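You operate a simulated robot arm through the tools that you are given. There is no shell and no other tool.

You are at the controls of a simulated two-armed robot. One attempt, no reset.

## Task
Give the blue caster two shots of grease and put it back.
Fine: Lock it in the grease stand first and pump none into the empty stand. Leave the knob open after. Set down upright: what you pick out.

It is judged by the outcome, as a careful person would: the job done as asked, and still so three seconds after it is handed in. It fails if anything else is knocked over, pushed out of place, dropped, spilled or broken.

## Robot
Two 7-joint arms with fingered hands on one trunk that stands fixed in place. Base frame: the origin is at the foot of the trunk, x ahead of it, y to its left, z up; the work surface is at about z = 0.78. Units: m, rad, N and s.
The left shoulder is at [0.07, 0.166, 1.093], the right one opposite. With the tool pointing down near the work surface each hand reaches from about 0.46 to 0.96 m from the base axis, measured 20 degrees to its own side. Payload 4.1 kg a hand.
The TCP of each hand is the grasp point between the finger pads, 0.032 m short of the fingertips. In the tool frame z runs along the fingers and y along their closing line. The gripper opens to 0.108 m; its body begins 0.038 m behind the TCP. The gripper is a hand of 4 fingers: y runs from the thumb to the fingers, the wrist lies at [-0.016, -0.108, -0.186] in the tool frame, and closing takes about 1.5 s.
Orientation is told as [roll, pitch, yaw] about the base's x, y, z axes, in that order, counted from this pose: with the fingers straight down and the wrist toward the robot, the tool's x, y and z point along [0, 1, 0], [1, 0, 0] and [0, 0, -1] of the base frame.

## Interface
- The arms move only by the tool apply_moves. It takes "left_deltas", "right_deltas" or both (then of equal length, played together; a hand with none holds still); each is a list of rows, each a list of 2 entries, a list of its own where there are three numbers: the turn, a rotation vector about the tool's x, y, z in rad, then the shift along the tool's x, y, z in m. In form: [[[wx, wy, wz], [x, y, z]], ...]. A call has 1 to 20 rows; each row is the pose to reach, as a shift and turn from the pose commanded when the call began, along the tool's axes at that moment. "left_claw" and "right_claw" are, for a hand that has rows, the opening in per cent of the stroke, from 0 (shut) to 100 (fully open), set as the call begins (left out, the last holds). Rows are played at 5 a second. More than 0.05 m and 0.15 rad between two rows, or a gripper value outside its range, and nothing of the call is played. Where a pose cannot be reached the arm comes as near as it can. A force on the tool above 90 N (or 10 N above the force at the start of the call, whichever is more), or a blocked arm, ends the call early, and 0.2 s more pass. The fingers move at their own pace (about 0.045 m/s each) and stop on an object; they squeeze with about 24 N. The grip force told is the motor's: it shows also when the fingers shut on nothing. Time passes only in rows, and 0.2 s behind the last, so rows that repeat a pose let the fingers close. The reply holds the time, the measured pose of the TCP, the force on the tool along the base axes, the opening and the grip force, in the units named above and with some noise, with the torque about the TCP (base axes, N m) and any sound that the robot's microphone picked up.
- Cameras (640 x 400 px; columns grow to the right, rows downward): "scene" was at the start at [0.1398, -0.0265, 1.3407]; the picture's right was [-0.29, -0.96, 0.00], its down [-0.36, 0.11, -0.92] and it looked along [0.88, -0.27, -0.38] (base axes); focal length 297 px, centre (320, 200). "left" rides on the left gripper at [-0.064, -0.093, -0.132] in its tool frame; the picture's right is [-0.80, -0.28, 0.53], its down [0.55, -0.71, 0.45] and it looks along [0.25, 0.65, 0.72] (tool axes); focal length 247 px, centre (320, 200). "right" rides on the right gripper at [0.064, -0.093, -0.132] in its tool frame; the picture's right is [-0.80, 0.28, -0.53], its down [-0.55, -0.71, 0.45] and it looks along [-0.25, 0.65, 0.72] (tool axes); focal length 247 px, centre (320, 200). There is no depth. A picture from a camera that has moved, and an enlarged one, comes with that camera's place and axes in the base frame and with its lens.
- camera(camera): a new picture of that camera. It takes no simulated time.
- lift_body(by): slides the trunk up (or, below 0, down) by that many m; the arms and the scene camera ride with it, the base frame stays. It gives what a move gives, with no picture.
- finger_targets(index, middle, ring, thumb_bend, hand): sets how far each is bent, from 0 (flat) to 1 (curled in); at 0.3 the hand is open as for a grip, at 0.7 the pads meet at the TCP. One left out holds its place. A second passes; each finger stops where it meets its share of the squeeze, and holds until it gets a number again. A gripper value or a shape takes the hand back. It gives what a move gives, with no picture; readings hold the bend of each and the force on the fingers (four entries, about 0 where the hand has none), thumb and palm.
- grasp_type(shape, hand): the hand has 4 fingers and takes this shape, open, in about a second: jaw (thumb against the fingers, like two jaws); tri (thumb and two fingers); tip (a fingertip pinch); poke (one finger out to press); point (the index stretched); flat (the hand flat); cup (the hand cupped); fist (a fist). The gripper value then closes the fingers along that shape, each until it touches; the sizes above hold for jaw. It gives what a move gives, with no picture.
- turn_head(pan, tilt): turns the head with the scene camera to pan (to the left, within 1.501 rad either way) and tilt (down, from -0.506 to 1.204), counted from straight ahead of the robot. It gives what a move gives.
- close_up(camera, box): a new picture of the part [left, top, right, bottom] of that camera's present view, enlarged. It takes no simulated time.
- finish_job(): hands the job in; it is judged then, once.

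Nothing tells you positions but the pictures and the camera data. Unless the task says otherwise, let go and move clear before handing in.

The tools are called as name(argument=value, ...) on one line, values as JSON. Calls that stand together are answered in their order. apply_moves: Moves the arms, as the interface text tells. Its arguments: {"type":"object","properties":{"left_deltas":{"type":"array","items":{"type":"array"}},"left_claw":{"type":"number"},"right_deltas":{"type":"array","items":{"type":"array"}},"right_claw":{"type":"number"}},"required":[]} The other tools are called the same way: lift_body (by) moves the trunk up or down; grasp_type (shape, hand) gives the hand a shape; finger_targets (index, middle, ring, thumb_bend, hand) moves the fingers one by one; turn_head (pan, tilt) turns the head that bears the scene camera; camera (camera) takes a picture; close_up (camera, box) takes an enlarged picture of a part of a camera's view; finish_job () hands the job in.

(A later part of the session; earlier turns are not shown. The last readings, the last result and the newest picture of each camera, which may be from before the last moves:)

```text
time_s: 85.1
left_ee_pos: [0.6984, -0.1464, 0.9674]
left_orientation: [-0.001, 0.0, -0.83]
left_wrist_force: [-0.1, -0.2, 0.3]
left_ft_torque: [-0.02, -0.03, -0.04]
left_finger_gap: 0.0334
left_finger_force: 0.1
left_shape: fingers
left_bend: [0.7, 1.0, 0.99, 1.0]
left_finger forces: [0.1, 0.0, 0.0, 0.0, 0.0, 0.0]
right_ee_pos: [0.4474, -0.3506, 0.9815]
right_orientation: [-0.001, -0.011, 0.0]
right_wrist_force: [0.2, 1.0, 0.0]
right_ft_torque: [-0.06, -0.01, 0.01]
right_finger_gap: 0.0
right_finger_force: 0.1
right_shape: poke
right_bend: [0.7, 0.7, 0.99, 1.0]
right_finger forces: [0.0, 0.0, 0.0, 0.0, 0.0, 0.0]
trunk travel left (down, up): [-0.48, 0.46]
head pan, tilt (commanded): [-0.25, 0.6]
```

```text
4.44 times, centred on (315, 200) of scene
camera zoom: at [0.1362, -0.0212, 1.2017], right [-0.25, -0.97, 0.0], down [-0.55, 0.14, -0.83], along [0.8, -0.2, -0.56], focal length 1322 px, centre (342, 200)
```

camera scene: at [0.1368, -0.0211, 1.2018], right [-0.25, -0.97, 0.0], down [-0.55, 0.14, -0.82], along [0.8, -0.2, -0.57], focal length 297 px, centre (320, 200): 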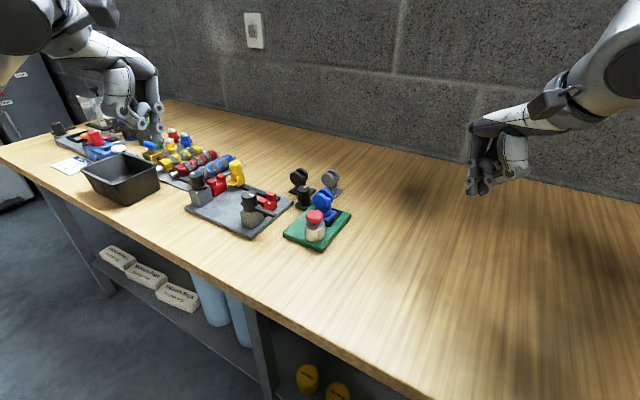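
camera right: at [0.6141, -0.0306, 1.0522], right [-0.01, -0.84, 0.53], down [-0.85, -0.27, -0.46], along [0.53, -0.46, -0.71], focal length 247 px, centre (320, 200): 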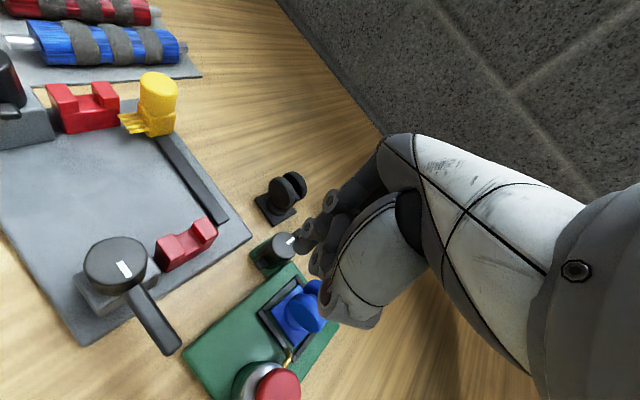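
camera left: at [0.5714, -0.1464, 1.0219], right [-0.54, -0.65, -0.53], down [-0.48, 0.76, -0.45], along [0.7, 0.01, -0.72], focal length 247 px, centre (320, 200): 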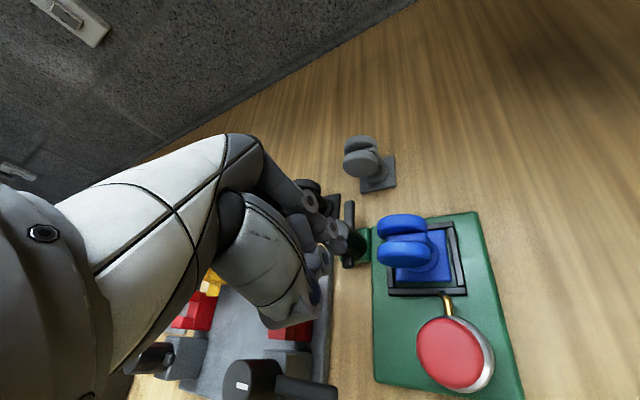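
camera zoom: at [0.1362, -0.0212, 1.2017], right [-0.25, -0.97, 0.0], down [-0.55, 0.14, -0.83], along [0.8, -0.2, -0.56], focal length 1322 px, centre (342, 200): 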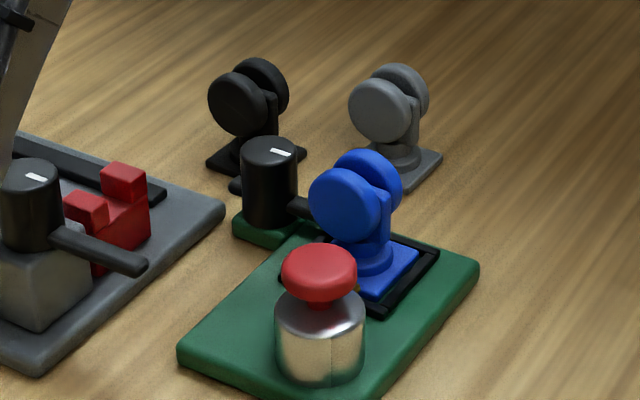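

The handle now lies over the caster's plate and the mark has turned a quarter: the caster is locked. I'll move the left arm away and then bring the right hand over the pump.

apply_moves(left_deltas=[[[0, 0, 0], [0, 0, -0.04]], [[0, 0, 0], [0, 0, -0.083]], [[0, 0, -0.0625], [0.0134, -0.0328, -0.083]], [[0, 0, -0.125], [0.0268, -0.0656, -0.083]], [[0, 0, -0.1875], [0.0402, -0.0984, -0.083]], [[0, 0, -0.25], [0.0536, -0.1312, -0.083]], [[0, 0, -0.3125], [0.067, -0.164, -0.083]], [[0, 0, -0.375], [0.0804, -0.1968, -0.083]], [[0, 0, -0.4375], [0.0938, -0.2296, -0.083]], [[0, 0, -0.5], [0.1072, -0.2624, -0.083]]])

camera(camera="left")

close_up(camera="left", box=[460, 80, 600, 220])

close_up(camera="scene", box=[295, 190, 345, 245])

```text
time_s: 87.3
left_ee_pos: [0.6004, 0.1226, 1.0493]
left_orientation: [-0.001, -0.002, -0.329]
left_wrist_force: [0.0, 0.5, -0.3]
left_ft_torque: [0.0, -0.01, 0.03]
left_finger_gap: 0.0334
left_finger_force: 0.1
left_shape: fingers
left_bend: [0.7, 1.0, 0.99, 1.0]
left_finger forces: [0.0, 0.0, 0.0, 0.1, 0.1, 0.0]
right_ee_pos: [0.4472, -0.3501, 0.9824]
right_orientation: [-0.005, -0.01, -0.001]
right_wrist_force: [0.2, -0.1, 0.0]
right_ft_torque: [-0.05, 0.01, -0.01]
right_finger_gap: 0.0
right_finger_force: 0.1
right_shape: poke
right_bend: [0.7, 0.7, 0.99, 1.0]
right_finger forces: [0.1, 0.0, 0.0, 0.1, 0.0, 0.2]
trunk travel left (down, up): [-0.48, 0.46]
head pan, tilt (commanded): [-0.25, 0.6]
```

```text
taken
camera left: at [0.4917, 0.0908, 1.181], right [-0.53, -0.66, -0.53], down [-0.49, 0.75, -0.45], along [0.7, 0.02, -0.72], focal length 247 px, centre (320, 200)
```

left: 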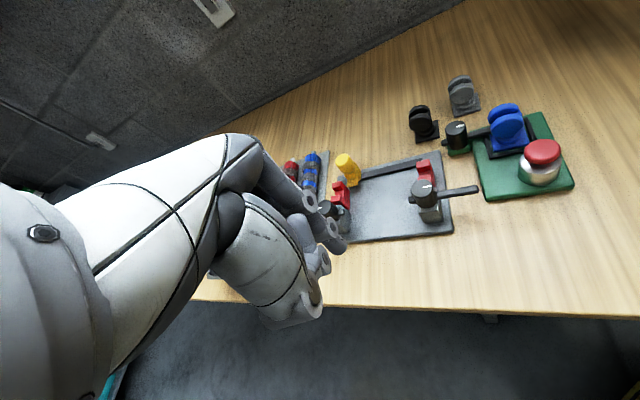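

```text
2.86 times, centred on (530, 150) of left
camera zoom: at [0.4917, 0.0908, 1.181], right [-0.53, -0.66, -0.53], down [-0.49, 0.75, -0.45], along [0.7, 0.02, -0.72], focal length 706 px, centre (-280, 343)
```

zoom: 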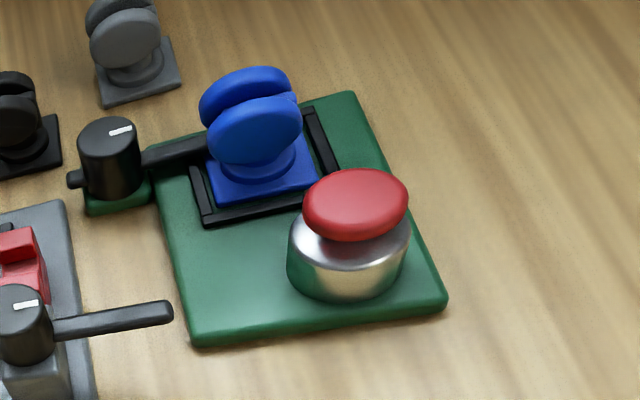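

```text
7.27 times, centred on (320, 218) of scene
camera zoom: at [0.1362, -0.0197, 1.2019], right [-0.25, -0.97, 0.0], down [-0.55, 0.14, -0.83], along [0.8, -0.2, -0.56], focal length 2163 px, centre (320, 73)
```

zoom: 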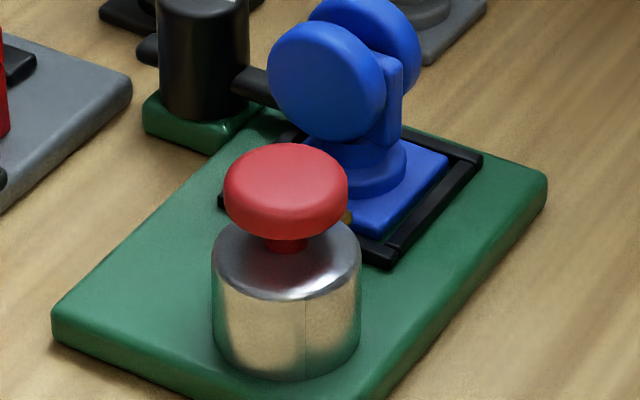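

The pump cap's top centre is at about (0.589, -0.126, 0.852). I'll bring the right hand's two poke fingers over it, staying well above for now.

apply_moves(right_deltas=[[[0, 0, 0], [0.0316, 0.02, 0]], [[0, 0, 0], [0.0632, 0.0399, 0]], [[0, 0, 0], [0.0948, 0.0599, 0]], [[0, 0, 0], [0.1263, 0.0799, 0]], [[0, 0, 0], [0.1579, 0.0999, 0]], [[0, 0, 0], [0.1895, 0.1198, 0]], [[0, 0, 0], [0.2211, 0.1398, 0.02]], [[0, 0, 0], [0.2211, 0.1398, 0.05]], [[0, 0, 0], [0.2211, 0.1398, 0.05]]])

close_up(camera="scene", box=[280, 150, 360, 245])

close_up(camera="right", box=[220, 180, 360, 320])

close_up(camera="left", box=[460, 60, 600, 220])

```text
time_s: 89.3
left_ee_pos: [0.6022, 0.1212, 1.0477]
left_orientation: [-0.002, 0.0, -0.329]
left_wrist_force: [-0.4, 0.2, 0.2]
left_ft_torque: [0.0, -0.02, 0.01]
left_finger_gap: 0.0337
left_finger_force: 0.1
left_shape: fingers
left_bend: [0.7, 1.0, 0.99, 1.0]
left_finger forces: [0.1, 0.0, 0.0, 0.0, 0.1, 0.0]
right_ee_pos: [0.587, -0.1312, 0.9326]
right_orientation: [-0.003, -0.011, 0.001]
right_wrist_force: [-0.9, -0.2, 0.1]
right_ft_torque: [-0.01, -0.02, -0.01]
right_finger_gap: 0.0
right_finger_force: 0.0
right_shape: poke
right_bend: [0.7, 0.7, 0.99, 1.0]
right_finger forces: [0.1, 0.0, 0.1, 0.0, 0.0, 0.1]
trunk travel left (down, up): [-0.48, 0.46]
head pan, tilt (commanded): [-0.25, 0.6]
```

```text
4.21 times, centred on (320, 198) of scene
camera zoom: at [0.1369, -0.0203, 1.2018], right [-0.25, -0.97, 0.0], down [-0.55, 0.14, -0.82], along [0.8, -0.2, -0.57], focal length 1252 px, centre (320, 210)
```

zoom: 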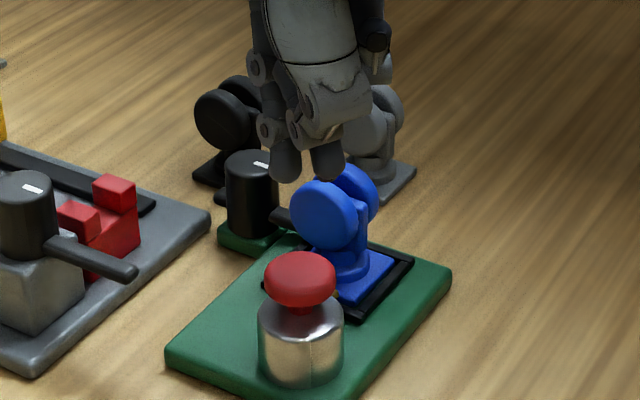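

```text
2.86 times, centred on (290, 250) of right
camera zoom: at [0.4933, -0.0657, 1.0618], right [0.28, -0.8, 0.54], down [-0.7, -0.55, -0.45], along [0.66, -0.25, -0.71], focal length 706 px, centre (406, 57)
```

zoom: 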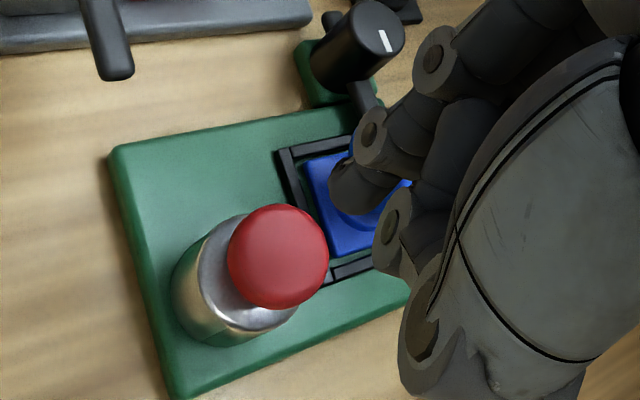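

```text
2.50 times, centred on (530, 140) of left
camera zoom: at [0.4926, 0.0902, 1.1807], right [-0.53, -0.66, -0.53], down [-0.49, 0.75, -0.45], along [0.69, 0.02, -0.72], focal length 617 px, centre (-205, 350)
```

zoom: 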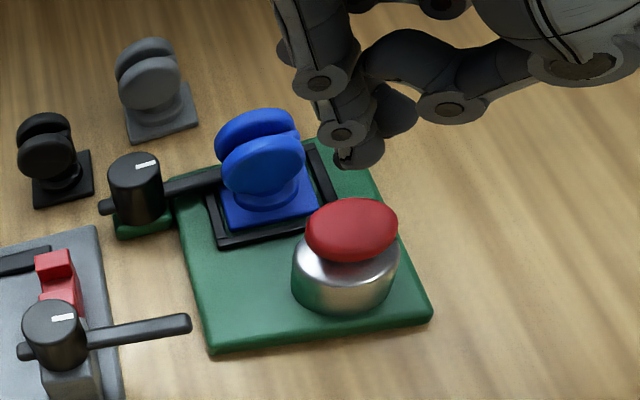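

The fingertips average about 4 mm short of the cap's centre. I'll correct that and come down to just above the cap.

apply_moves(right_deltas=[[[0, 0, 0], [0.002, 0.004, 0]], [[0, 0, 0], [0.002, 0.004, 0.02]], [[0, 0, 0], [0.002, 0.004, 0.04]], [[0, 0, 0], [0.002, 0.004, 0.045]], [[0, 0, 0], [0.002, 0.004, 0.045]]])

close_up(camera="scene", box=[290, 170, 350, 245])

close_up(camera="right", box=[220, 180, 360, 320])

close_up(camera="left", box=[490, 90, 590, 200])

```text
time_s: 90.5
left_ee_pos: [0.6023, 0.1205, 1.0503]
left_orientation: [0.001, 0.0, -0.33]
left_wrist_force: [-0.6, 0.0, 0.2]
left_ft_torque: [-0.03, 0.01, -0.04]
left_finger_gap: 0.0335
left_finger_force: 0.1
left_shape: fingers
left_bend: [0.7, 1.0, 0.99, 1.0]
left_finger forces: [0.0, 0.1, 0.1, 0.0, 0.0, 0.0]
right_ee_pos: [0.5935, -0.1283, 0.8876]
right_orientation: [-0.004, -0.01, 0.0]
right_wrist_force: [-0.4, -0.5, -0.2]
right_ft_torque: [0.04, 0.02, -0.01]
right_finger_gap: 0.0
right_finger_force: 0.0
right_shape: poke
right_bend: [0.7, 0.7, 0.99, 1.0]
right_finger forces: [0.0, 0.0, 0.0, 0.1, 0.0, 0.0]
trunk travel left (down, up): [-0.48, 0.46]
head pan, tilt (commanded): [-0.25, 0.6]
```

```text
5.33 times, centred on (320, 208) of scene
camera zoom: at [0.137, -0.021, 1.2017], right [-0.25, -0.97, 0.0], down [-0.55, 0.14, -0.82], along [0.8, -0.2, -0.57], focal length 1586 px, centre (320, 160)
```

zoom: 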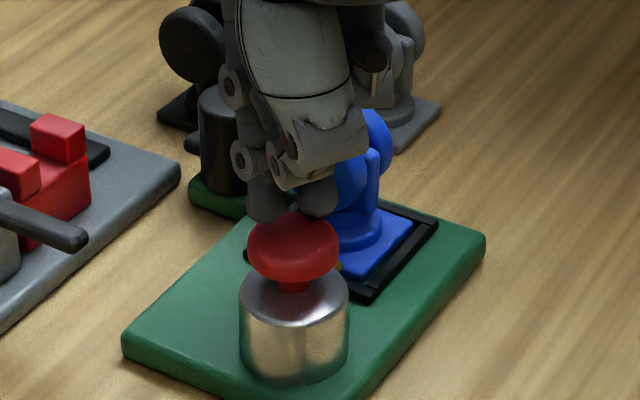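

```text
2.86 times, centred on (290, 250) of right
camera zoom: at [0.4983, -0.0629, 1.0169], right [0.28, -0.8, 0.54], down [-0.7, -0.55, -0.45], along [0.66, -0.25, -0.71], focal length 706 px, centre (406, 57)
```

zoom: 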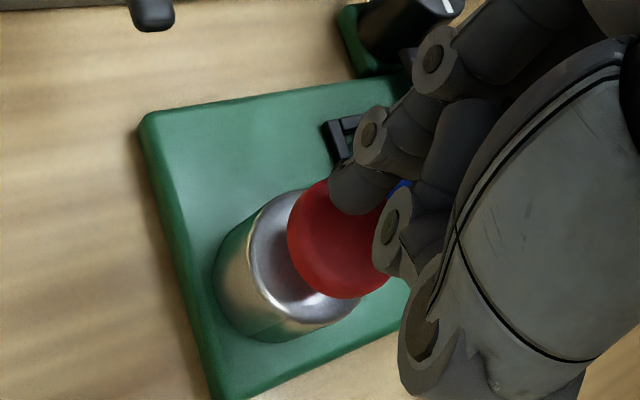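

```text
3.64 times, centred on (540, 145) of left
camera zoom: at [0.4927, 0.0894, 1.1807], right [-0.53, -0.66, -0.53], down [-0.49, 0.75, -0.45], along [0.69, 0.02, -0.72], focal length 898 px, centre (-480, 400)
```

zoom: 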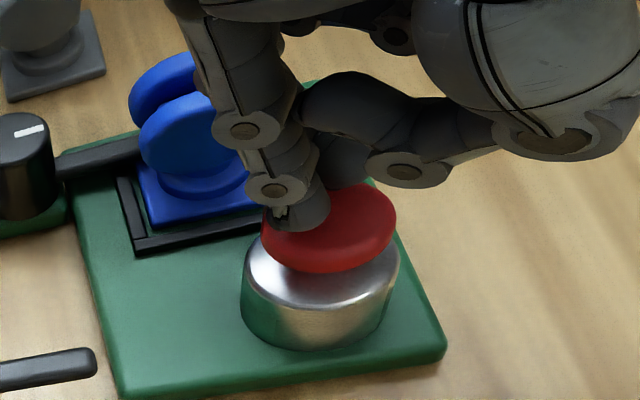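

The fingertips sit slightly toward the far side of the cap. I'll shift 4 mm back and press the first shot slowly, reading the force on the way down.

apply_moves(right_deltas=[[[0, 0, 0], [0, -0.004, 0]], [[0, 0, 0], [0, -0.004, 0.003]], [[0, 0, 0], [0, -0.004, 0.006]], [[0, 0, 0], [0, -0.004, 0.008]]])

close_up(camera="scene", box=[290, 170, 350, 245])

close_up(camera="left", box=[490, 90, 590, 200])

```text
time_s: 91.5
left_ee_pos: [0.6027, 0.121, 1.0493]
left_orientation: [0.0, 0.001, -0.333]
left_wrist_force: [0.0, 0.4, 0.4]
left_ft_torque: [0.02, 0.0, 0.0]
left_finger_gap: 0.0334
left_finger_force: 0.1
left_shape: fingers
left_bend: [0.7, 1.0, 0.99, 1.0]
left_finger forces: [0.1, 0.1, 0.0, 0.1, 0.0, 0.1]
right_ee_pos: [0.5894, -0.1281, 0.8801]
right_orientation: [-0.002, -0.013, 0.0]
right_wrist_force: [-0.2, 0.6, 2.2]
right_ft_torque: [-0.03, 0.03, 0.01]
right_finger_gap: 0.0002
right_finger_force: 0.1
right_shape: poke
right_bend: [0.7, 0.7, 0.99, 1.0]
right_finger forces: [0.0, 2.1, 0.1, 0.0, 0.0, 0.1]
trunk travel left (down, up): [-0.48, 0.46]
head pan, tilt (commanded): [-0.25, 0.6]
```

```text
5.33 times, centred on (320, 208) of scene
camera zoom: at [0.1366, -0.0209, 1.2018], right [-0.25, -0.97, 0.0], down [-0.55, 0.14, -0.83], along [0.8, -0.2, -0.56], focal length 1586 px, centre (320, 160)
```

zoom: 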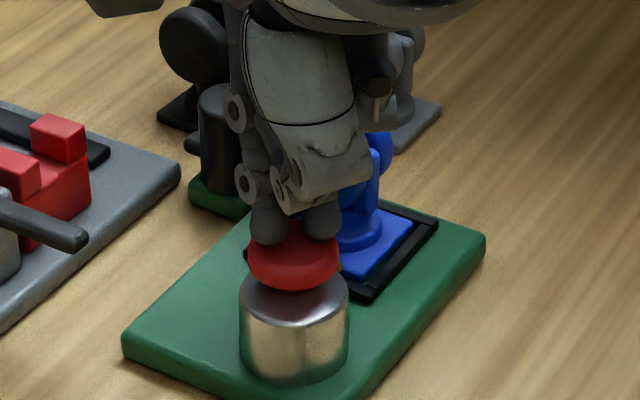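

```text
3.64 times, centred on (540, 145) of left
camera zoom: at [0.4923, 0.0895, 1.1809], right [-0.53, -0.66, -0.53], down [-0.49, 0.75, -0.45], along [0.69, 0.02, -0.72], focal length 898 px, centre (-480, 400)
```

zoom: 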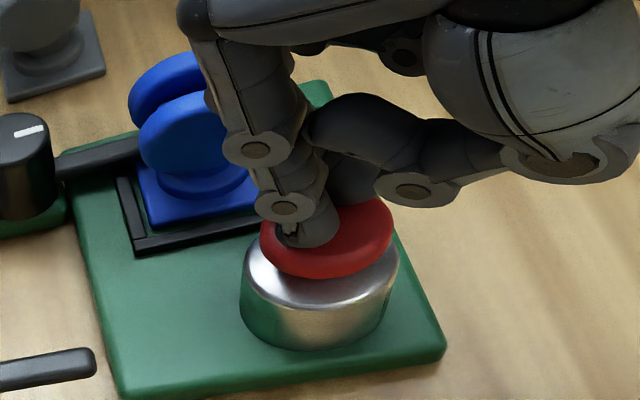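

The cap is already moving down with only 2 N. I'll press on to the firm bottom of the stroke.

apply_moves(right_deltas=[[[0, 0, 0], [0, 0, 0.002]], [[0, 0, 0], [0, 0, 0.004]], [[0, 0, 0], [0, 0, 0.005]], [[0, 0, 0], [0, 0, 0.005]]])

close_up(camera="scene", box=[290, 170, 350, 245])

close_up(camera="left", box=[490, 90, 590, 200])

```text
time_s: 92.5
left_ee_pos: [0.6009, 0.1209, 1.0494]
left_orientation: [0.001, 0.0, -0.329]
left_wrist_force: [0.4, 0.3, -0.3]
left_ft_torque: [0.0, -0.02, 0.0]
left_finger_gap: 0.0336
left_finger_force: 0.0
left_shape: fingers
left_bend: [0.7, 1.0, 0.99, 1.0]
left_finger forces: [0.0, 0.0, 0.1, 0.0, 0.0, 0.1]
right_ee_pos: [0.589, -0.1278, 0.8748]
right_orientation: [-0.004, -0.011, -0.001]
right_wrist_force: [0.4, 0.3, 4.2]
right_ft_torque: [-0.03, 0.02, -0.01]
right_finger_gap: 0.0002
right_finger_force: 0.1
right_shape: poke
right_bend: [0.7, 0.7, 0.99, 1.0]
right_finger forces: [0.0, 4.1, 0.0, 0.0, 0.1, 0.0]
trunk travel left (down, up): [-0.48, 0.46]
head pan, tilt (commanded): [-0.25, 0.6]
```

```text
5.33 times, centred on (320, 208) of scene
camera zoom: at [0.1364, -0.0207, 1.2018], right [-0.25, -0.97, 0.0], down [-0.55, 0.14, -0.83], along [0.8, -0.2, -0.56], focal length 1586 px, centre (320, 160)
```

zoom: 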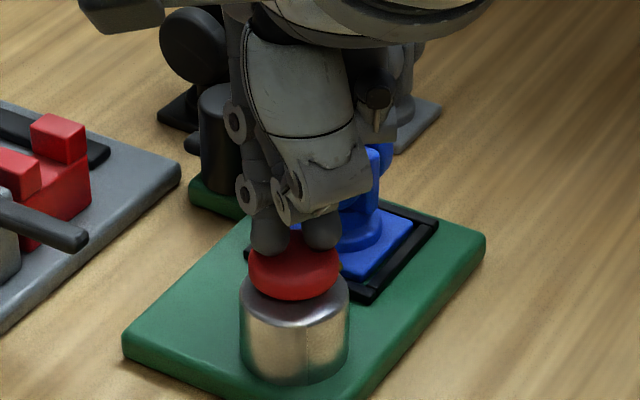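

```text
3.64 times, centred on (540, 145) of left
camera zoom: at [0.4921, 0.0897, 1.181], right [-0.53, -0.66, -0.53], down [-0.49, 0.75, -0.45], along [0.69, 0.02, -0.72], focal length 898 px, centre (-480, 400)
```

zoom: 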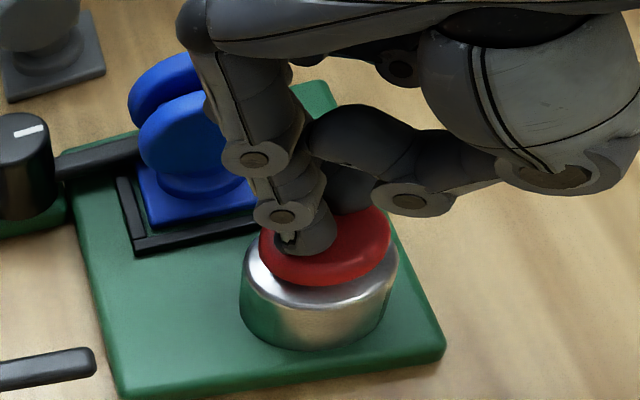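

It's still on the spring at 4 N and not at the bottom. I'll keep going in small steps.

apply_moves(right_deltas=[[[0, 0, 0], [0, 0, 0.002]], [[0, 0, 0], [0, 0, 0.004]], [[0, 0, 0], [0, 0, 0.005]], [[0, 0, 0], [0, 0, 0.005]]])

close_up(camera="scene", box=[290, 170, 350, 245])

close_up(camera="left", box=[490, 90, 590, 200])

```text
time_s: 93.5
left_ee_pos: [0.6011, 0.1208, 1.0487]
left_orientation: [-0.002, 0.001, -0.329]
left_wrist_force: [-0.2, 0.6, -0.6]
left_ft_torque: [0.01, -0.01, -0.03]
left_finger_gap: 0.0338
left_finger_force: 0.0
left_shape: fingers
left_bend: [0.7, 1.0, 0.99, 1.0]
left_finger forces: [0.0, 0.0, 0.0, 0.1, 0.0, 0.0]
right_ee_pos: [0.5901, -0.1276, 0.8696]
right_orientation: [-0.002, -0.009, 0.001]
right_wrist_force: [-0.2, -0.8, 7.7]
right_ft_torque: [-0.14, -0.03, 0.0]
right_finger_gap: 0.0
right_finger_force: 0.0
right_shape: poke
right_bend: [0.7, 0.7, 0.99, 1.0]
right_finger forces: [0.1, 7.6, 0.0, 0.0, 0.0, 0.0]
trunk travel left (down, up): [-0.48, 0.46]
head pan, tilt (commanded): [-0.25, 0.6]
```

```text
5.33 times, centred on (320, 208) of scene
camera zoom: at [0.1362, -0.021, 1.2019], right [-0.25, -0.97, 0.0], down [-0.55, 0.14, -0.83], along [0.8, -0.2, -0.56], focal length 1586 px, centre (320, 160)
```

zoom: 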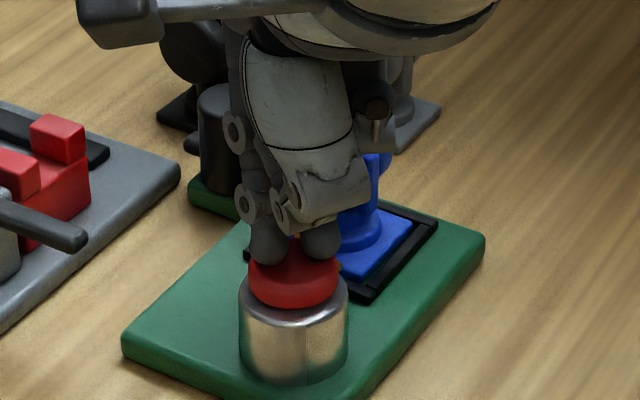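

```text
3.64 times, centred on (540, 145) of left
camera zoom: at [0.4919, 0.0894, 1.1811], right [-0.53, -0.66, -0.53], down [-0.49, 0.75, -0.45], along [0.7, 0.02, -0.72], focal length 898 px, centre (-480, 400)
```

zoom: 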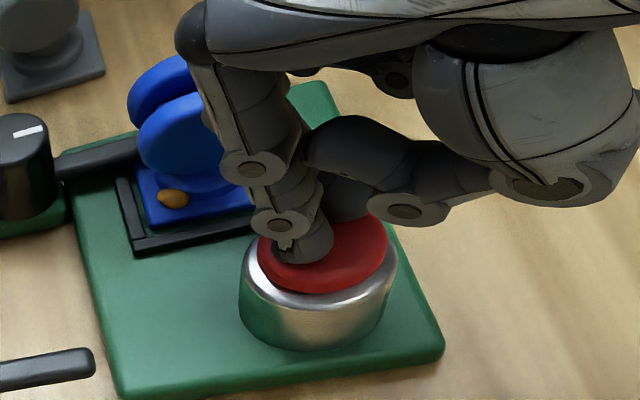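

A bead of grease has appeared on the caster's plate: that's shot one. I'll release fully so the cap can spring back.

apply_moves(right_deltas=[[[0, 0, 0], [0, 0, -0.008]], [[0, 0, 0], [0, 0, -0.016]], [[0, 0, 0], [0, 0, -0.024]], [[0, 0, 0], [0, 0, -0.026]], [[0, 0, 0], [0, 0, -0.026]]])

close_up(camera="left", box=[490, 90, 590, 200])

close_up(camera="left", box=[490, 100, 560, 170])

close_up(camera="scene", box=[290, 170, 350, 245])

```text
time_s: 94.7
left_ee_pos: [0.6016, 0.1208, 1.049]
left_orientation: [-0.001, 0.002, -0.33]
left_wrist_force: [0.2, 0.1, -0.3]
left_ft_torque: [0.01, 0.0, 0.03]
left_finger_gap: 0.0336
left_finger_force: 0.1
left_shape: fingers
left_bend: [0.7, 1.0, 0.99, 1.0]
left_finger forces: [0.0, 0.0, 0.1, 0.0, 0.1, 0.0]
right_ee_pos: [0.5908, -0.1276, 0.8959]
right_orientation: [-0.002, -0.01, 0.0]
right_wrist_force: [-0.8, -0.3, -0.4]
right_ft_torque: [0.0, -0.01, 0.0]
right_finger_gap: 0.0
right_finger_force: 0.0
right_shape: poke
right_bend: [0.7, 0.7, 0.99, 1.0]
right_finger forces: [0.1, 0.0, 0.0, 0.0, 0.1, 0.0]
trunk travel left (down, up): [-0.48, 0.46]
head pan, tilt (commanded): [-0.25, 0.6]
```

```text
3.64 times, centred on (540, 145) of left
camera zoom: at [0.4926, 0.0894, 1.1807], right [-0.53, -0.66, -0.53], down [-0.49, 0.75, -0.45], along [0.69, 0.02, -0.72], focal length 898 px, centre (-480, 400)
```

zoom: 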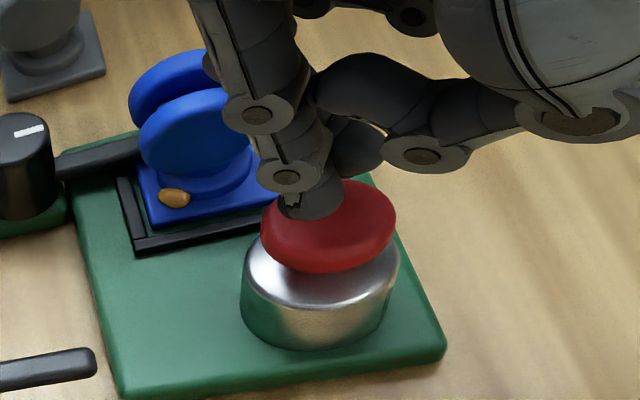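

```text
5.71 times, centred on (525, 135) of left
camera zoom: at [0.4926, 0.0894, 1.1807], right [-0.53, -0.66, -0.53], down [-0.49, 0.75, -0.45], along [0.69, 0.02, -0.72], focal length 1411 px, centre (-851, 571)
```

zoom: 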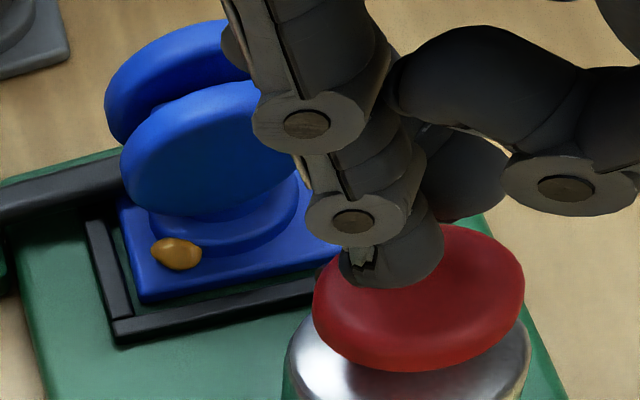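

```text
5.33 times, centred on (320, 208) of scene
camera zoom: at [0.1369, -0.021, 1.2017], right [-0.25, -0.97, 0.0], down [-0.55, 0.14, -0.82], along [0.8, -0.2, -0.57], focal length 1586 px, centre (320, 160)
```

zoom: 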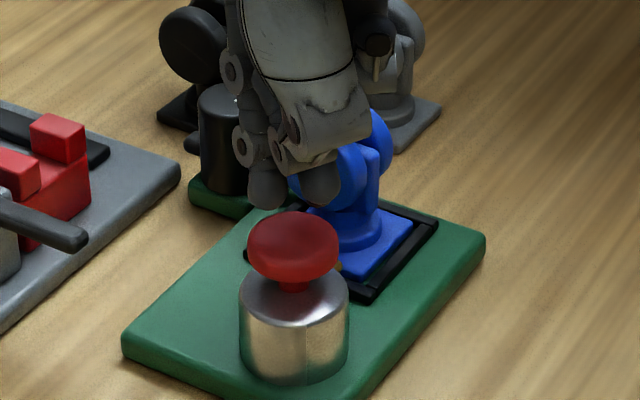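

The cap has fully returned, with exactly one bead showing. Now the second shot: same press, same depth.

apply_moves(right_deltas=[[[0, 0, 0], [0, 0, 0.006]], [[0, 0, 0], [0, 0, 0.012]], [[0, 0, 0], [0, 0, 0.018]], [[0, 0, 0], [0, 0, 0.023]], [[0, 0, 0], [0, 0, 0.026]], [[0, 0, 0], [0, 0, 0.0265]]])

close_up(camera="left", box=[490, 100, 560, 170])

close_up(camera="scene", box=[290, 170, 350, 245])

```text
time_s: 96.1
left_ee_pos: [0.6007, 0.1219, 1.0486]
left_orientation: [0.0, -0.001, -0.329]
left_wrist_force: [-0.3, -0.5, -0.6]
left_ft_torque: [0.02, 0.0, 0.04]
left_finger_gap: 0.0336
left_finger_force: 0.0
left_shape: fingers
left_bend: [0.7, 1.0, 0.99, 1.0]
left_finger forces: [0.1, 0.0, 0.0, 0.0, 0.0, 0.0]
right_ee_pos: [0.5895, -0.1282, 0.8709]
right_orientation: [-0.002, -0.013, 0.0]
right_wrist_force: [2.8, -1.6, 10.6]
right_ft_torque: [-0.21, -0.07, 0.04]
right_finger_gap: 0.0
right_finger_force: 0.0
right_shape: poke
right_bend: [0.7, 0.7, 0.99, 1.0]
right_finger forces: [0.1, 11.0, 0.0, 0.0, 0.1, 0.0]
trunk travel left (down, up): [-0.48, 0.46]
head pan, tilt (commanded): [-0.25, 0.6]
```

```text
5.71 times, centred on (525, 135) of left
camera zoom: at [0.492, 0.0895, 1.1812], right [-0.53, -0.66, -0.53], down [-0.49, 0.75, -0.45], along [0.7, 0.02, -0.72], focal length 1411 px, centre (-851, 571)
```

zoom: 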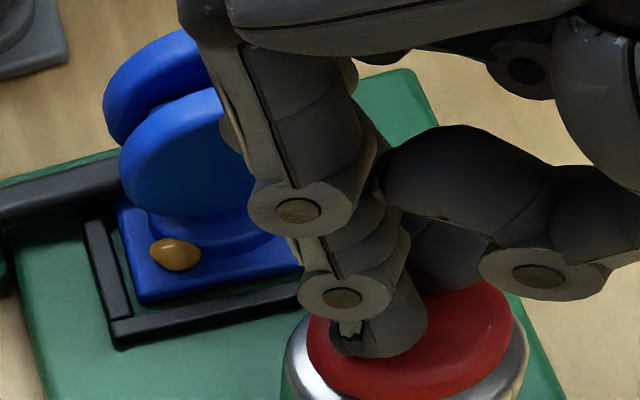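

```text
5.33 times, centred on (320, 208) of scene
camera zoom: at [0.1362, -0.0209, 1.202], right [-0.25, -0.97, 0.0], down [-0.55, 0.14, -0.83], along [0.8, -0.2, -0.56], focal length 1586 px, centre (320, 160)
```

zoom: 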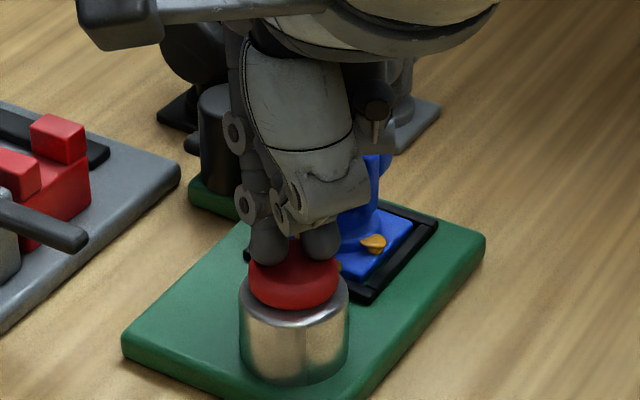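

A second bead has appeared on the other side of the plate: that's two shots. I'll raise the right hand cleanly off the cap and clear of the stand.

apply_moves(right_deltas=[[[0, 0, 0], [0, 0, -0.01]], [[0, 0, 0], [0, 0, -0.03]], [[0, 0, 0], [0, 0, -0.06]], [[0, 0, 0], [0, 0, -0.1]], [[0, 0, 0], [-0.04, -0.02, -0.11]], [[0, 0, 0], [-0.08, -0.045, -0.11]], [[0, 0, 0], [-0.12, -0.07, -0.11]], [[0, 0, 0], [-0.16, -0.095, -0.11]], [[0, 0, 0], [-0.2, -0.12, -0.11]], [[0, 0, 0], [-0.222, -0.14, -0.11]]])

close_up(camera="right", box=[120, 30, 270, 160])

close_up(camera="scene", box=[270, 155, 360, 245])

close_up(camera="left", box=[420, 70, 590, 220])

```text
time_s: 98.3
left_ee_pos: [0.6004, 0.121, 1.0498]
left_orientation: [0.0, -0.002, -0.329]
left_wrist_force: [-0.3, 0.6, 0.1]
left_ft_torque: [0.0, -0.01, -0.01]
left_finger_gap: 0.0335
left_finger_force: 0.2
left_shape: fingers
left_bend: [0.7, 1.0, 0.99, 1.0]
left_finger forces: [0.0, 0.0, 0.0, 0.0, 0.0, 0.0]
right_ee_pos: [0.4478, -0.3491, 0.9788]
right_orientation: [-0.003, -0.011, 0.002]
right_wrist_force: [0.5, -0.5, 0.2]
right_ft_torque: [0.01, 0.01, 0.0]
right_finger_gap: 0.0001
right_finger_force: 0.0
right_shape: poke
right_bend: [0.7, 0.7, 0.99, 1.0]
right_finger forces: [0.1, 0.0, 0.0, 0.0, 0.0, 0.0]
trunk travel left (down, up): [-0.48, 0.46]
head pan, tilt (commanded): [-0.25, 0.6]
```

```text
3.08 times, centred on (195, 95) of right
camera zoom: at [0.353, -0.2841, 1.1082], right [0.28, -0.8, 0.54], down [-0.7, -0.55, -0.45], along [0.66, -0.25, -0.71], focal length 760 px, centre (705, 523)
```

zoom: 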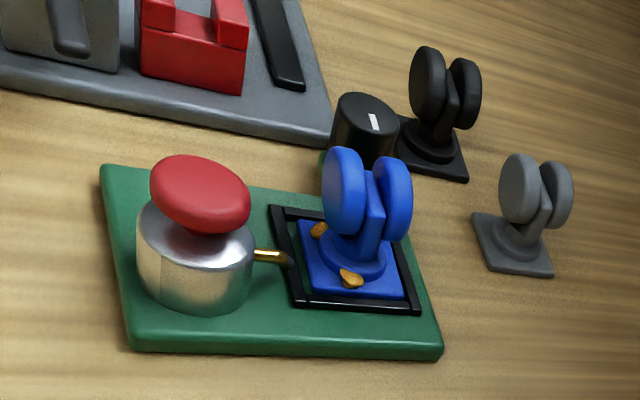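

```text
4.44 times, centred on (315, 200) of scene
camera zoom: at [0.1355, -0.0204, 1.202], right [-0.25, -0.97, 0.0], down [-0.55, 0.14, -0.83], along [0.8, -0.2, -0.56], focal length 1322 px, centre (342, 200)
```

zoom: 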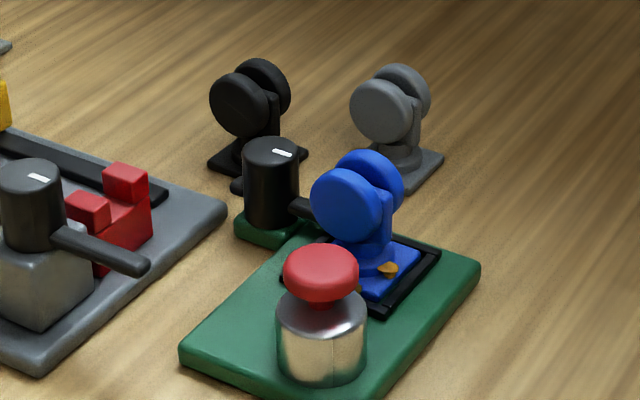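

```text
2.67 times, centred on (505, 145) of left
camera zoom: at [0.4911, 0.0903, 1.1814], right [-0.53, -0.66, -0.53], down [-0.49, 0.75, -0.45], along [0.7, 0.03, -0.72], focal length 659 px, centre (-173, 347)
```

zoom: 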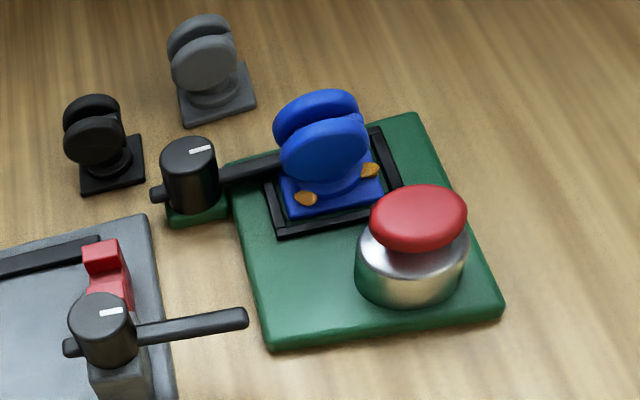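

Two grease beads are on the caster and the pump is at rest. Now I'll open the knob: the left index comes back over, this time on the pump side of the handle, with the hand yawed so the thumb misses the caster.

apply_moves(left_deltas=[[[0, 0, 0.067], [-0.0295, 0.0217, 0]], [[0, 0, 0.134], [-0.059, 0.0434, 0]], [[0, 0, 0.201], [-0.0885, 0.0651, 0]], [[0, 0, 0.268], [-0.118, 0.0868, 0]], [[0, 0, 0.335], [-0.1475, 0.1085, 0]], [[0, 0, 0.402], [-0.177, 0.1302, 0]], [[0, 0, 0.471], [-0.2065, 0.1519, 0]], [[0, 0, 0.471], [-0.2065, 0.1519, 0.045]], [[0, 0, 0.471], [-0.2065, 0.1519, 0.09]], [[0, 0, 0.471], [-0.2065, 0.1519, 0.13]], [[0, 0, 0.471], [-0.2065, 0.1519, 0.165]], [[0, 0, 0.471], [-0.2065, 0.1519, 0.165]]])

close_up(camera="scene", box=[285, 145, 345, 220])

close_up(camera="right", box=[150, 20, 240, 110])

close_up(camera="left", box=[290, 180, 430, 320])

```text
time_s: 100.9
left_ee_pos: [0.6771, -0.1265, 0.8854]
left_orientation: [-0.001, 0.0, -0.8]
left_wrist_force: [-0.3, 0.4, 0.3]
left_ft_torque: [0.0, -0.01, -0.02]
left_finger_gap: 0.0339
left_finger_force: 0.0
left_shape: fingers
left_bend: [0.7, 1.0, 0.99, 1.0]
left_finger forces: [0.0, 0.0, 0.1, 0.1, 0.1, 0.0]
right_ee_pos: [0.4495, -0.3491, 0.9781]
right_orientation: [-0.001, -0.011, 0.001]
right_wrist_force: [-0.3, -1.5, 0.6]
right_ft_torque: [0.03, -0.02, 0.01]
right_finger_gap: 0.0
right_finger_force: 0.0
right_shape: poke
right_bend: [0.7, 0.7, 0.99, 1.0]
right_finger forces: [0.0, 0.1, 0.0, 0.1, 0.0, 0.0]
trunk travel left (down, up): [-0.48, 0.46]
head pan, tilt (commanded): [-0.25, 0.6]
```

```text
5.33 times, centred on (315, 182) of scene
camera zoom: at [0.1366, -0.0212, 1.2018], right [-0.25, -0.97, 0.0], down [-0.55, 0.14, -0.83], along [0.8, -0.2, -0.56], focal length 1586 px, centre (347, 293)
```

zoom: 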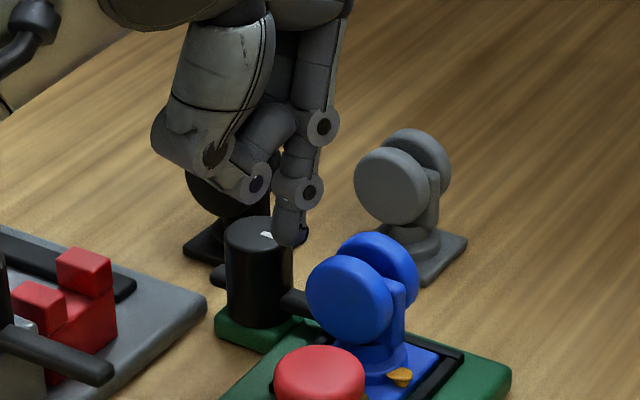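

```text
4.44 times, centred on (195, 65) of right
camera zoom: at [0.3543, -0.285, 1.1077], right [0.28, -0.8, 0.54], down [-0.7, -0.55, -0.45], along [0.66, -0.25, -0.71], focal length 1098 px, centre (876, 800)
```

zoom: 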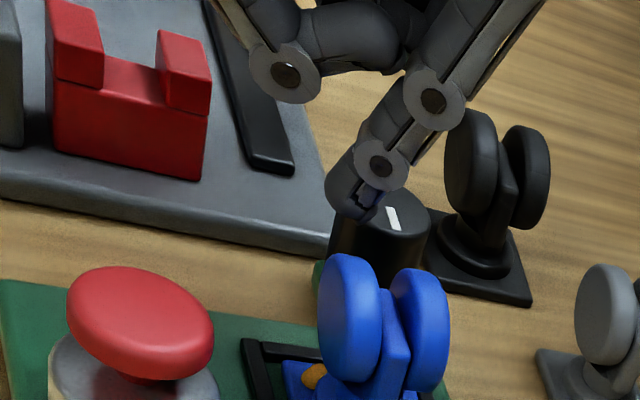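

```text
2.86 times, centred on (360, 250) of left
camera zoom: at [0.5661, -0.1054, 1.0163], right [-0.77, -0.35, -0.53], down [-0.1, 0.89, -0.45], along [0.63, -0.29, -0.72], focal length 706 px, centre (206, 57)
```

zoom: 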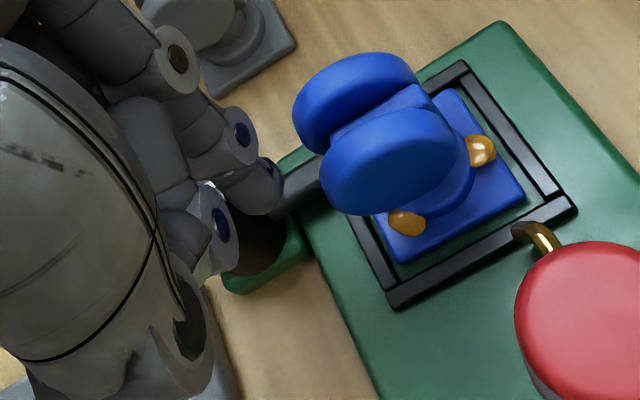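

The fingertip is on the pump side of the handle, about 6 mm off it and clear of the wheels. I'll nudge it 2 mm away from the wheels and lower it to handle height.

apply_moves(left_deltas=[[[0, 0, 0], [0.002, 0, 0]], [[0, 0, 0], [0.002, 0, 0.015]], [[0, 0, 0], [0.002, 0, 0.03]], [[0, 0, 0], [0.002, 0, 0.042]], [[0, 0, 0], [0.002, 0, 0.048]], [[0, 0, 0], [0.002, 0, 0.048]]])

close_up(camera="scene", box=[285, 155, 345, 220])

close_up(camera="right", box=[150, 20, 240, 110])

close_up(camera="left", box=[290, 160, 430, 300])

```text
time_s: 102.3
left_ee_pos: [0.6798, -0.1234, 0.8379]
left_orientation: [-0.002, -0.001, -0.801]
left_wrist_force: [0.7, 0.7, 0.6]
left_ft_torque: [0.05, 0.02, 0.01]
left_finger_gap: 0.0336
left_finger_force: 0.1
left_shape: fingers
left_bend: [0.7, 1.0, 0.99, 1.0]
left_finger forces: [0.0, 0.1, 0.0, 0.0, 0.1, 0.1]
right_ee_pos: [0.4491, -0.3488, 0.9782]
right_orientation: [-0.001, -0.01, 0.0]
right_wrist_force: [0.5, -0.3, -0.6]
right_ft_torque: [0.0, 0.03, -0.05]
right_finger_gap: 0.0
right_finger_force: 0.0
right_shape: poke
right_bend: [0.7, 0.7, 0.99, 1.0]
right_finger forces: [0.0, 0.1, 0.1, 0.1, 0.1, 0.0]
trunk travel left (down, up): [-0.48, 0.46]
head pan, tilt (commanded): [-0.25, 0.6]
```

```text
6.15 times, centred on (315, 188) of scene
camera zoom: at [0.1368, -0.0212, 1.2018], right [-0.25, -0.97, 0.0], down [-0.55, 0.14, -0.82], along [0.8, -0.2, -0.57], focal length 1830 px, centre (351, 277)
```

zoom: 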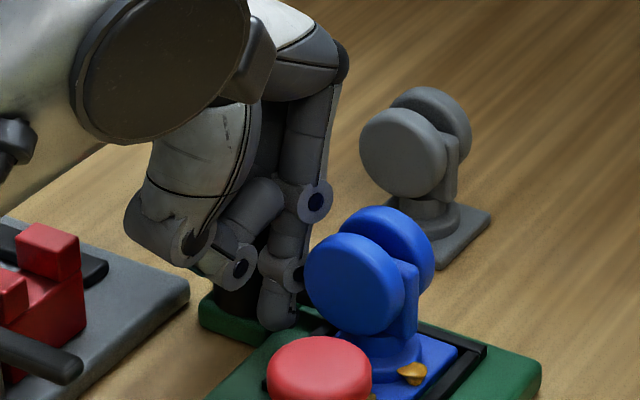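

```text
4.44 times, centred on (195, 65) of right
camera zoom: at [0.3545, -0.2849, 1.1076], right [0.28, -0.8, 0.54], down [-0.7, -0.55, -0.45], along [0.66, -0.25, -0.71], focal length 1098 px, centre (876, 800)
```

zoom: 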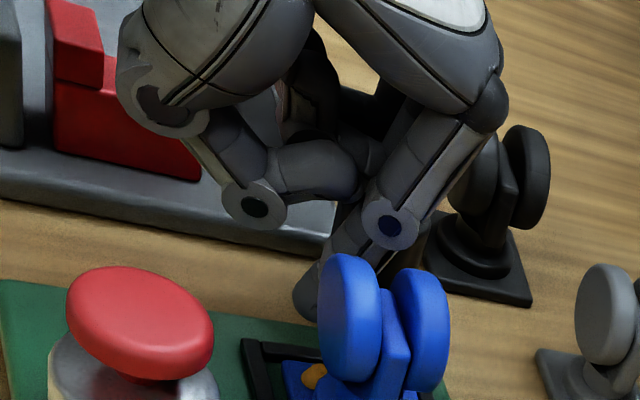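

```text
2.86 times, centred on (360, 230) of left
camera zoom: at [0.5675, -0.102, 0.9687], right [-0.77, -0.35, -0.53], down [-0.1, 0.89, -0.45], along [0.63, -0.29, -0.72], focal length 706 px, centre (206, 114)
```

zoom: 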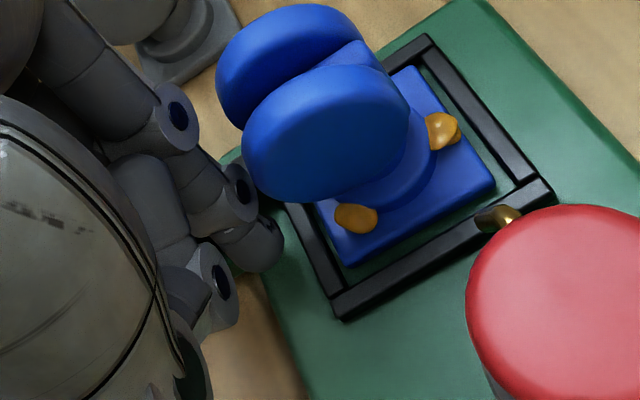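

The fingertip is next to the handle on its pump side at handle height. I'll push counter-clockwise along the arc and check halfway.

apply_moves(left_deltas=[[[0, 0, 0], [-0.0003, 0.0027, 0]], [[0, 0, 0], [-0.0006, 0.0054, 0]], [[0, 0, 0], [-0.0007, 0.008, 0]], [[0, 0, 0], [-0.0008, 0.0106, 0]], [[0, 0, 0], [-0.0014, 0.0129, 0]], [[0, 0, 0], [-0.002, 0.0152, 0]], [[0, 0, 0], [-0.0022, 0.0175, 0]], [[0, 0, 0], [-0.0023, 0.0199, 0]], [[0, 0, 0], [-0.0021, 0.0222, 0]], [[0, 0, 0], [-0.0018, 0.0246, 0]]])

close_up(camera="scene", box=[285, 155, 345, 220])

close_up(camera="right", box=[160, 20, 250, 110])

close_up(camera="left", box=[290, 160, 430, 300])

```text
time_s: 104.5
left_ee_pos: [0.6954, -0.1435, 0.8365]
left_orientation: [0.0, -0.001, -0.802]
left_wrist_force: [-1.1, 0.5, 0.9]
left_ft_torque: [-0.01, 0.06, -0.02]
left_finger_gap: 0.0331
left_finger_force: 0.9
left_shape: fingers
left_bend: [0.7, 1.0, 0.99, 1.0]
left_finger forces: [1.1, 0.0, 0.1, 0.0, 0.0, 0.0]
right_ee_pos: [0.4486, -0.3494, 0.9784]
right_orientation: [0.0, -0.009, 0.0]
right_wrist_force: [0.2, -0.2, -0.6]
right_ft_torque: [-0.02, 0.01, -0.01]
right_finger_gap: 0.0
right_finger_force: 0.0
right_shape: poke
right_bend: [0.7, 0.7, 0.99, 1.0]
right_finger forces: [0.0, 0.1, 0.1, 0.0, 0.0, 0.1]
trunk travel left (down, up): [-0.48, 0.46]
head pan, tilt (commanded): [-0.25, 0.6]
```

```text
6.15 times, centred on (315, 188) of scene
camera zoom: at [0.1367, -0.0212, 1.2018], right [-0.25, -0.97, 0.0], down [-0.55, 0.14, -0.82], along [0.8, -0.2, -0.57], focal length 1830 px, centre (351, 277)
```

zoom: 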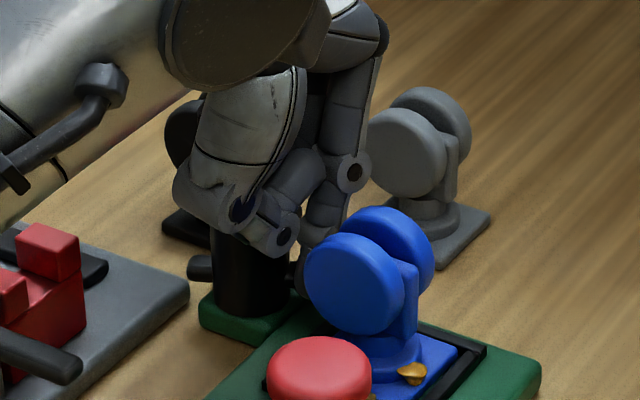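

```text
4.44 times, centred on (205, 65) of right
camera zoom: at [0.3544, -0.2849, 1.1076], right [0.28, -0.8, 0.54], down [-0.7, -0.55, -0.45], along [0.66, -0.25, -0.71], focal length 1098 px, centre (831, 800)
```

zoom: 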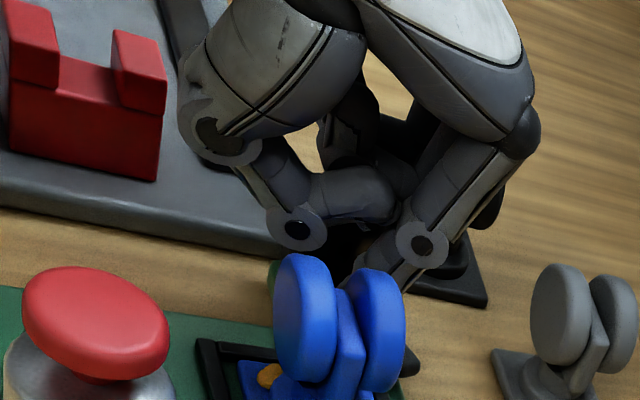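

```text
2.86 times, centred on (360, 230) of left
camera zoom: at [0.5837, -0.121, 0.9687], right [-0.77, -0.35, -0.53], down [-0.1, 0.89, -0.45], along [0.63, -0.29, -0.72], focal length 706 px, centre (206, 114)
```

zoom: 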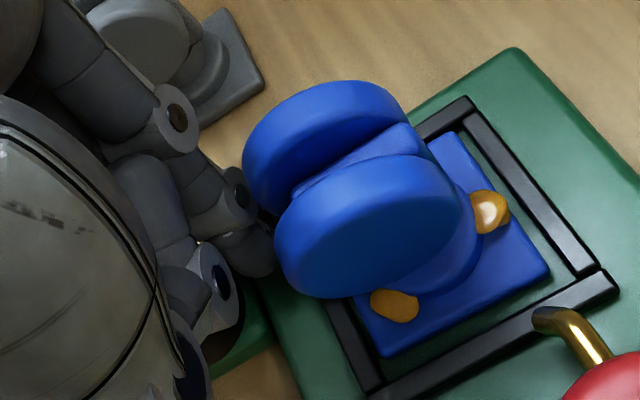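

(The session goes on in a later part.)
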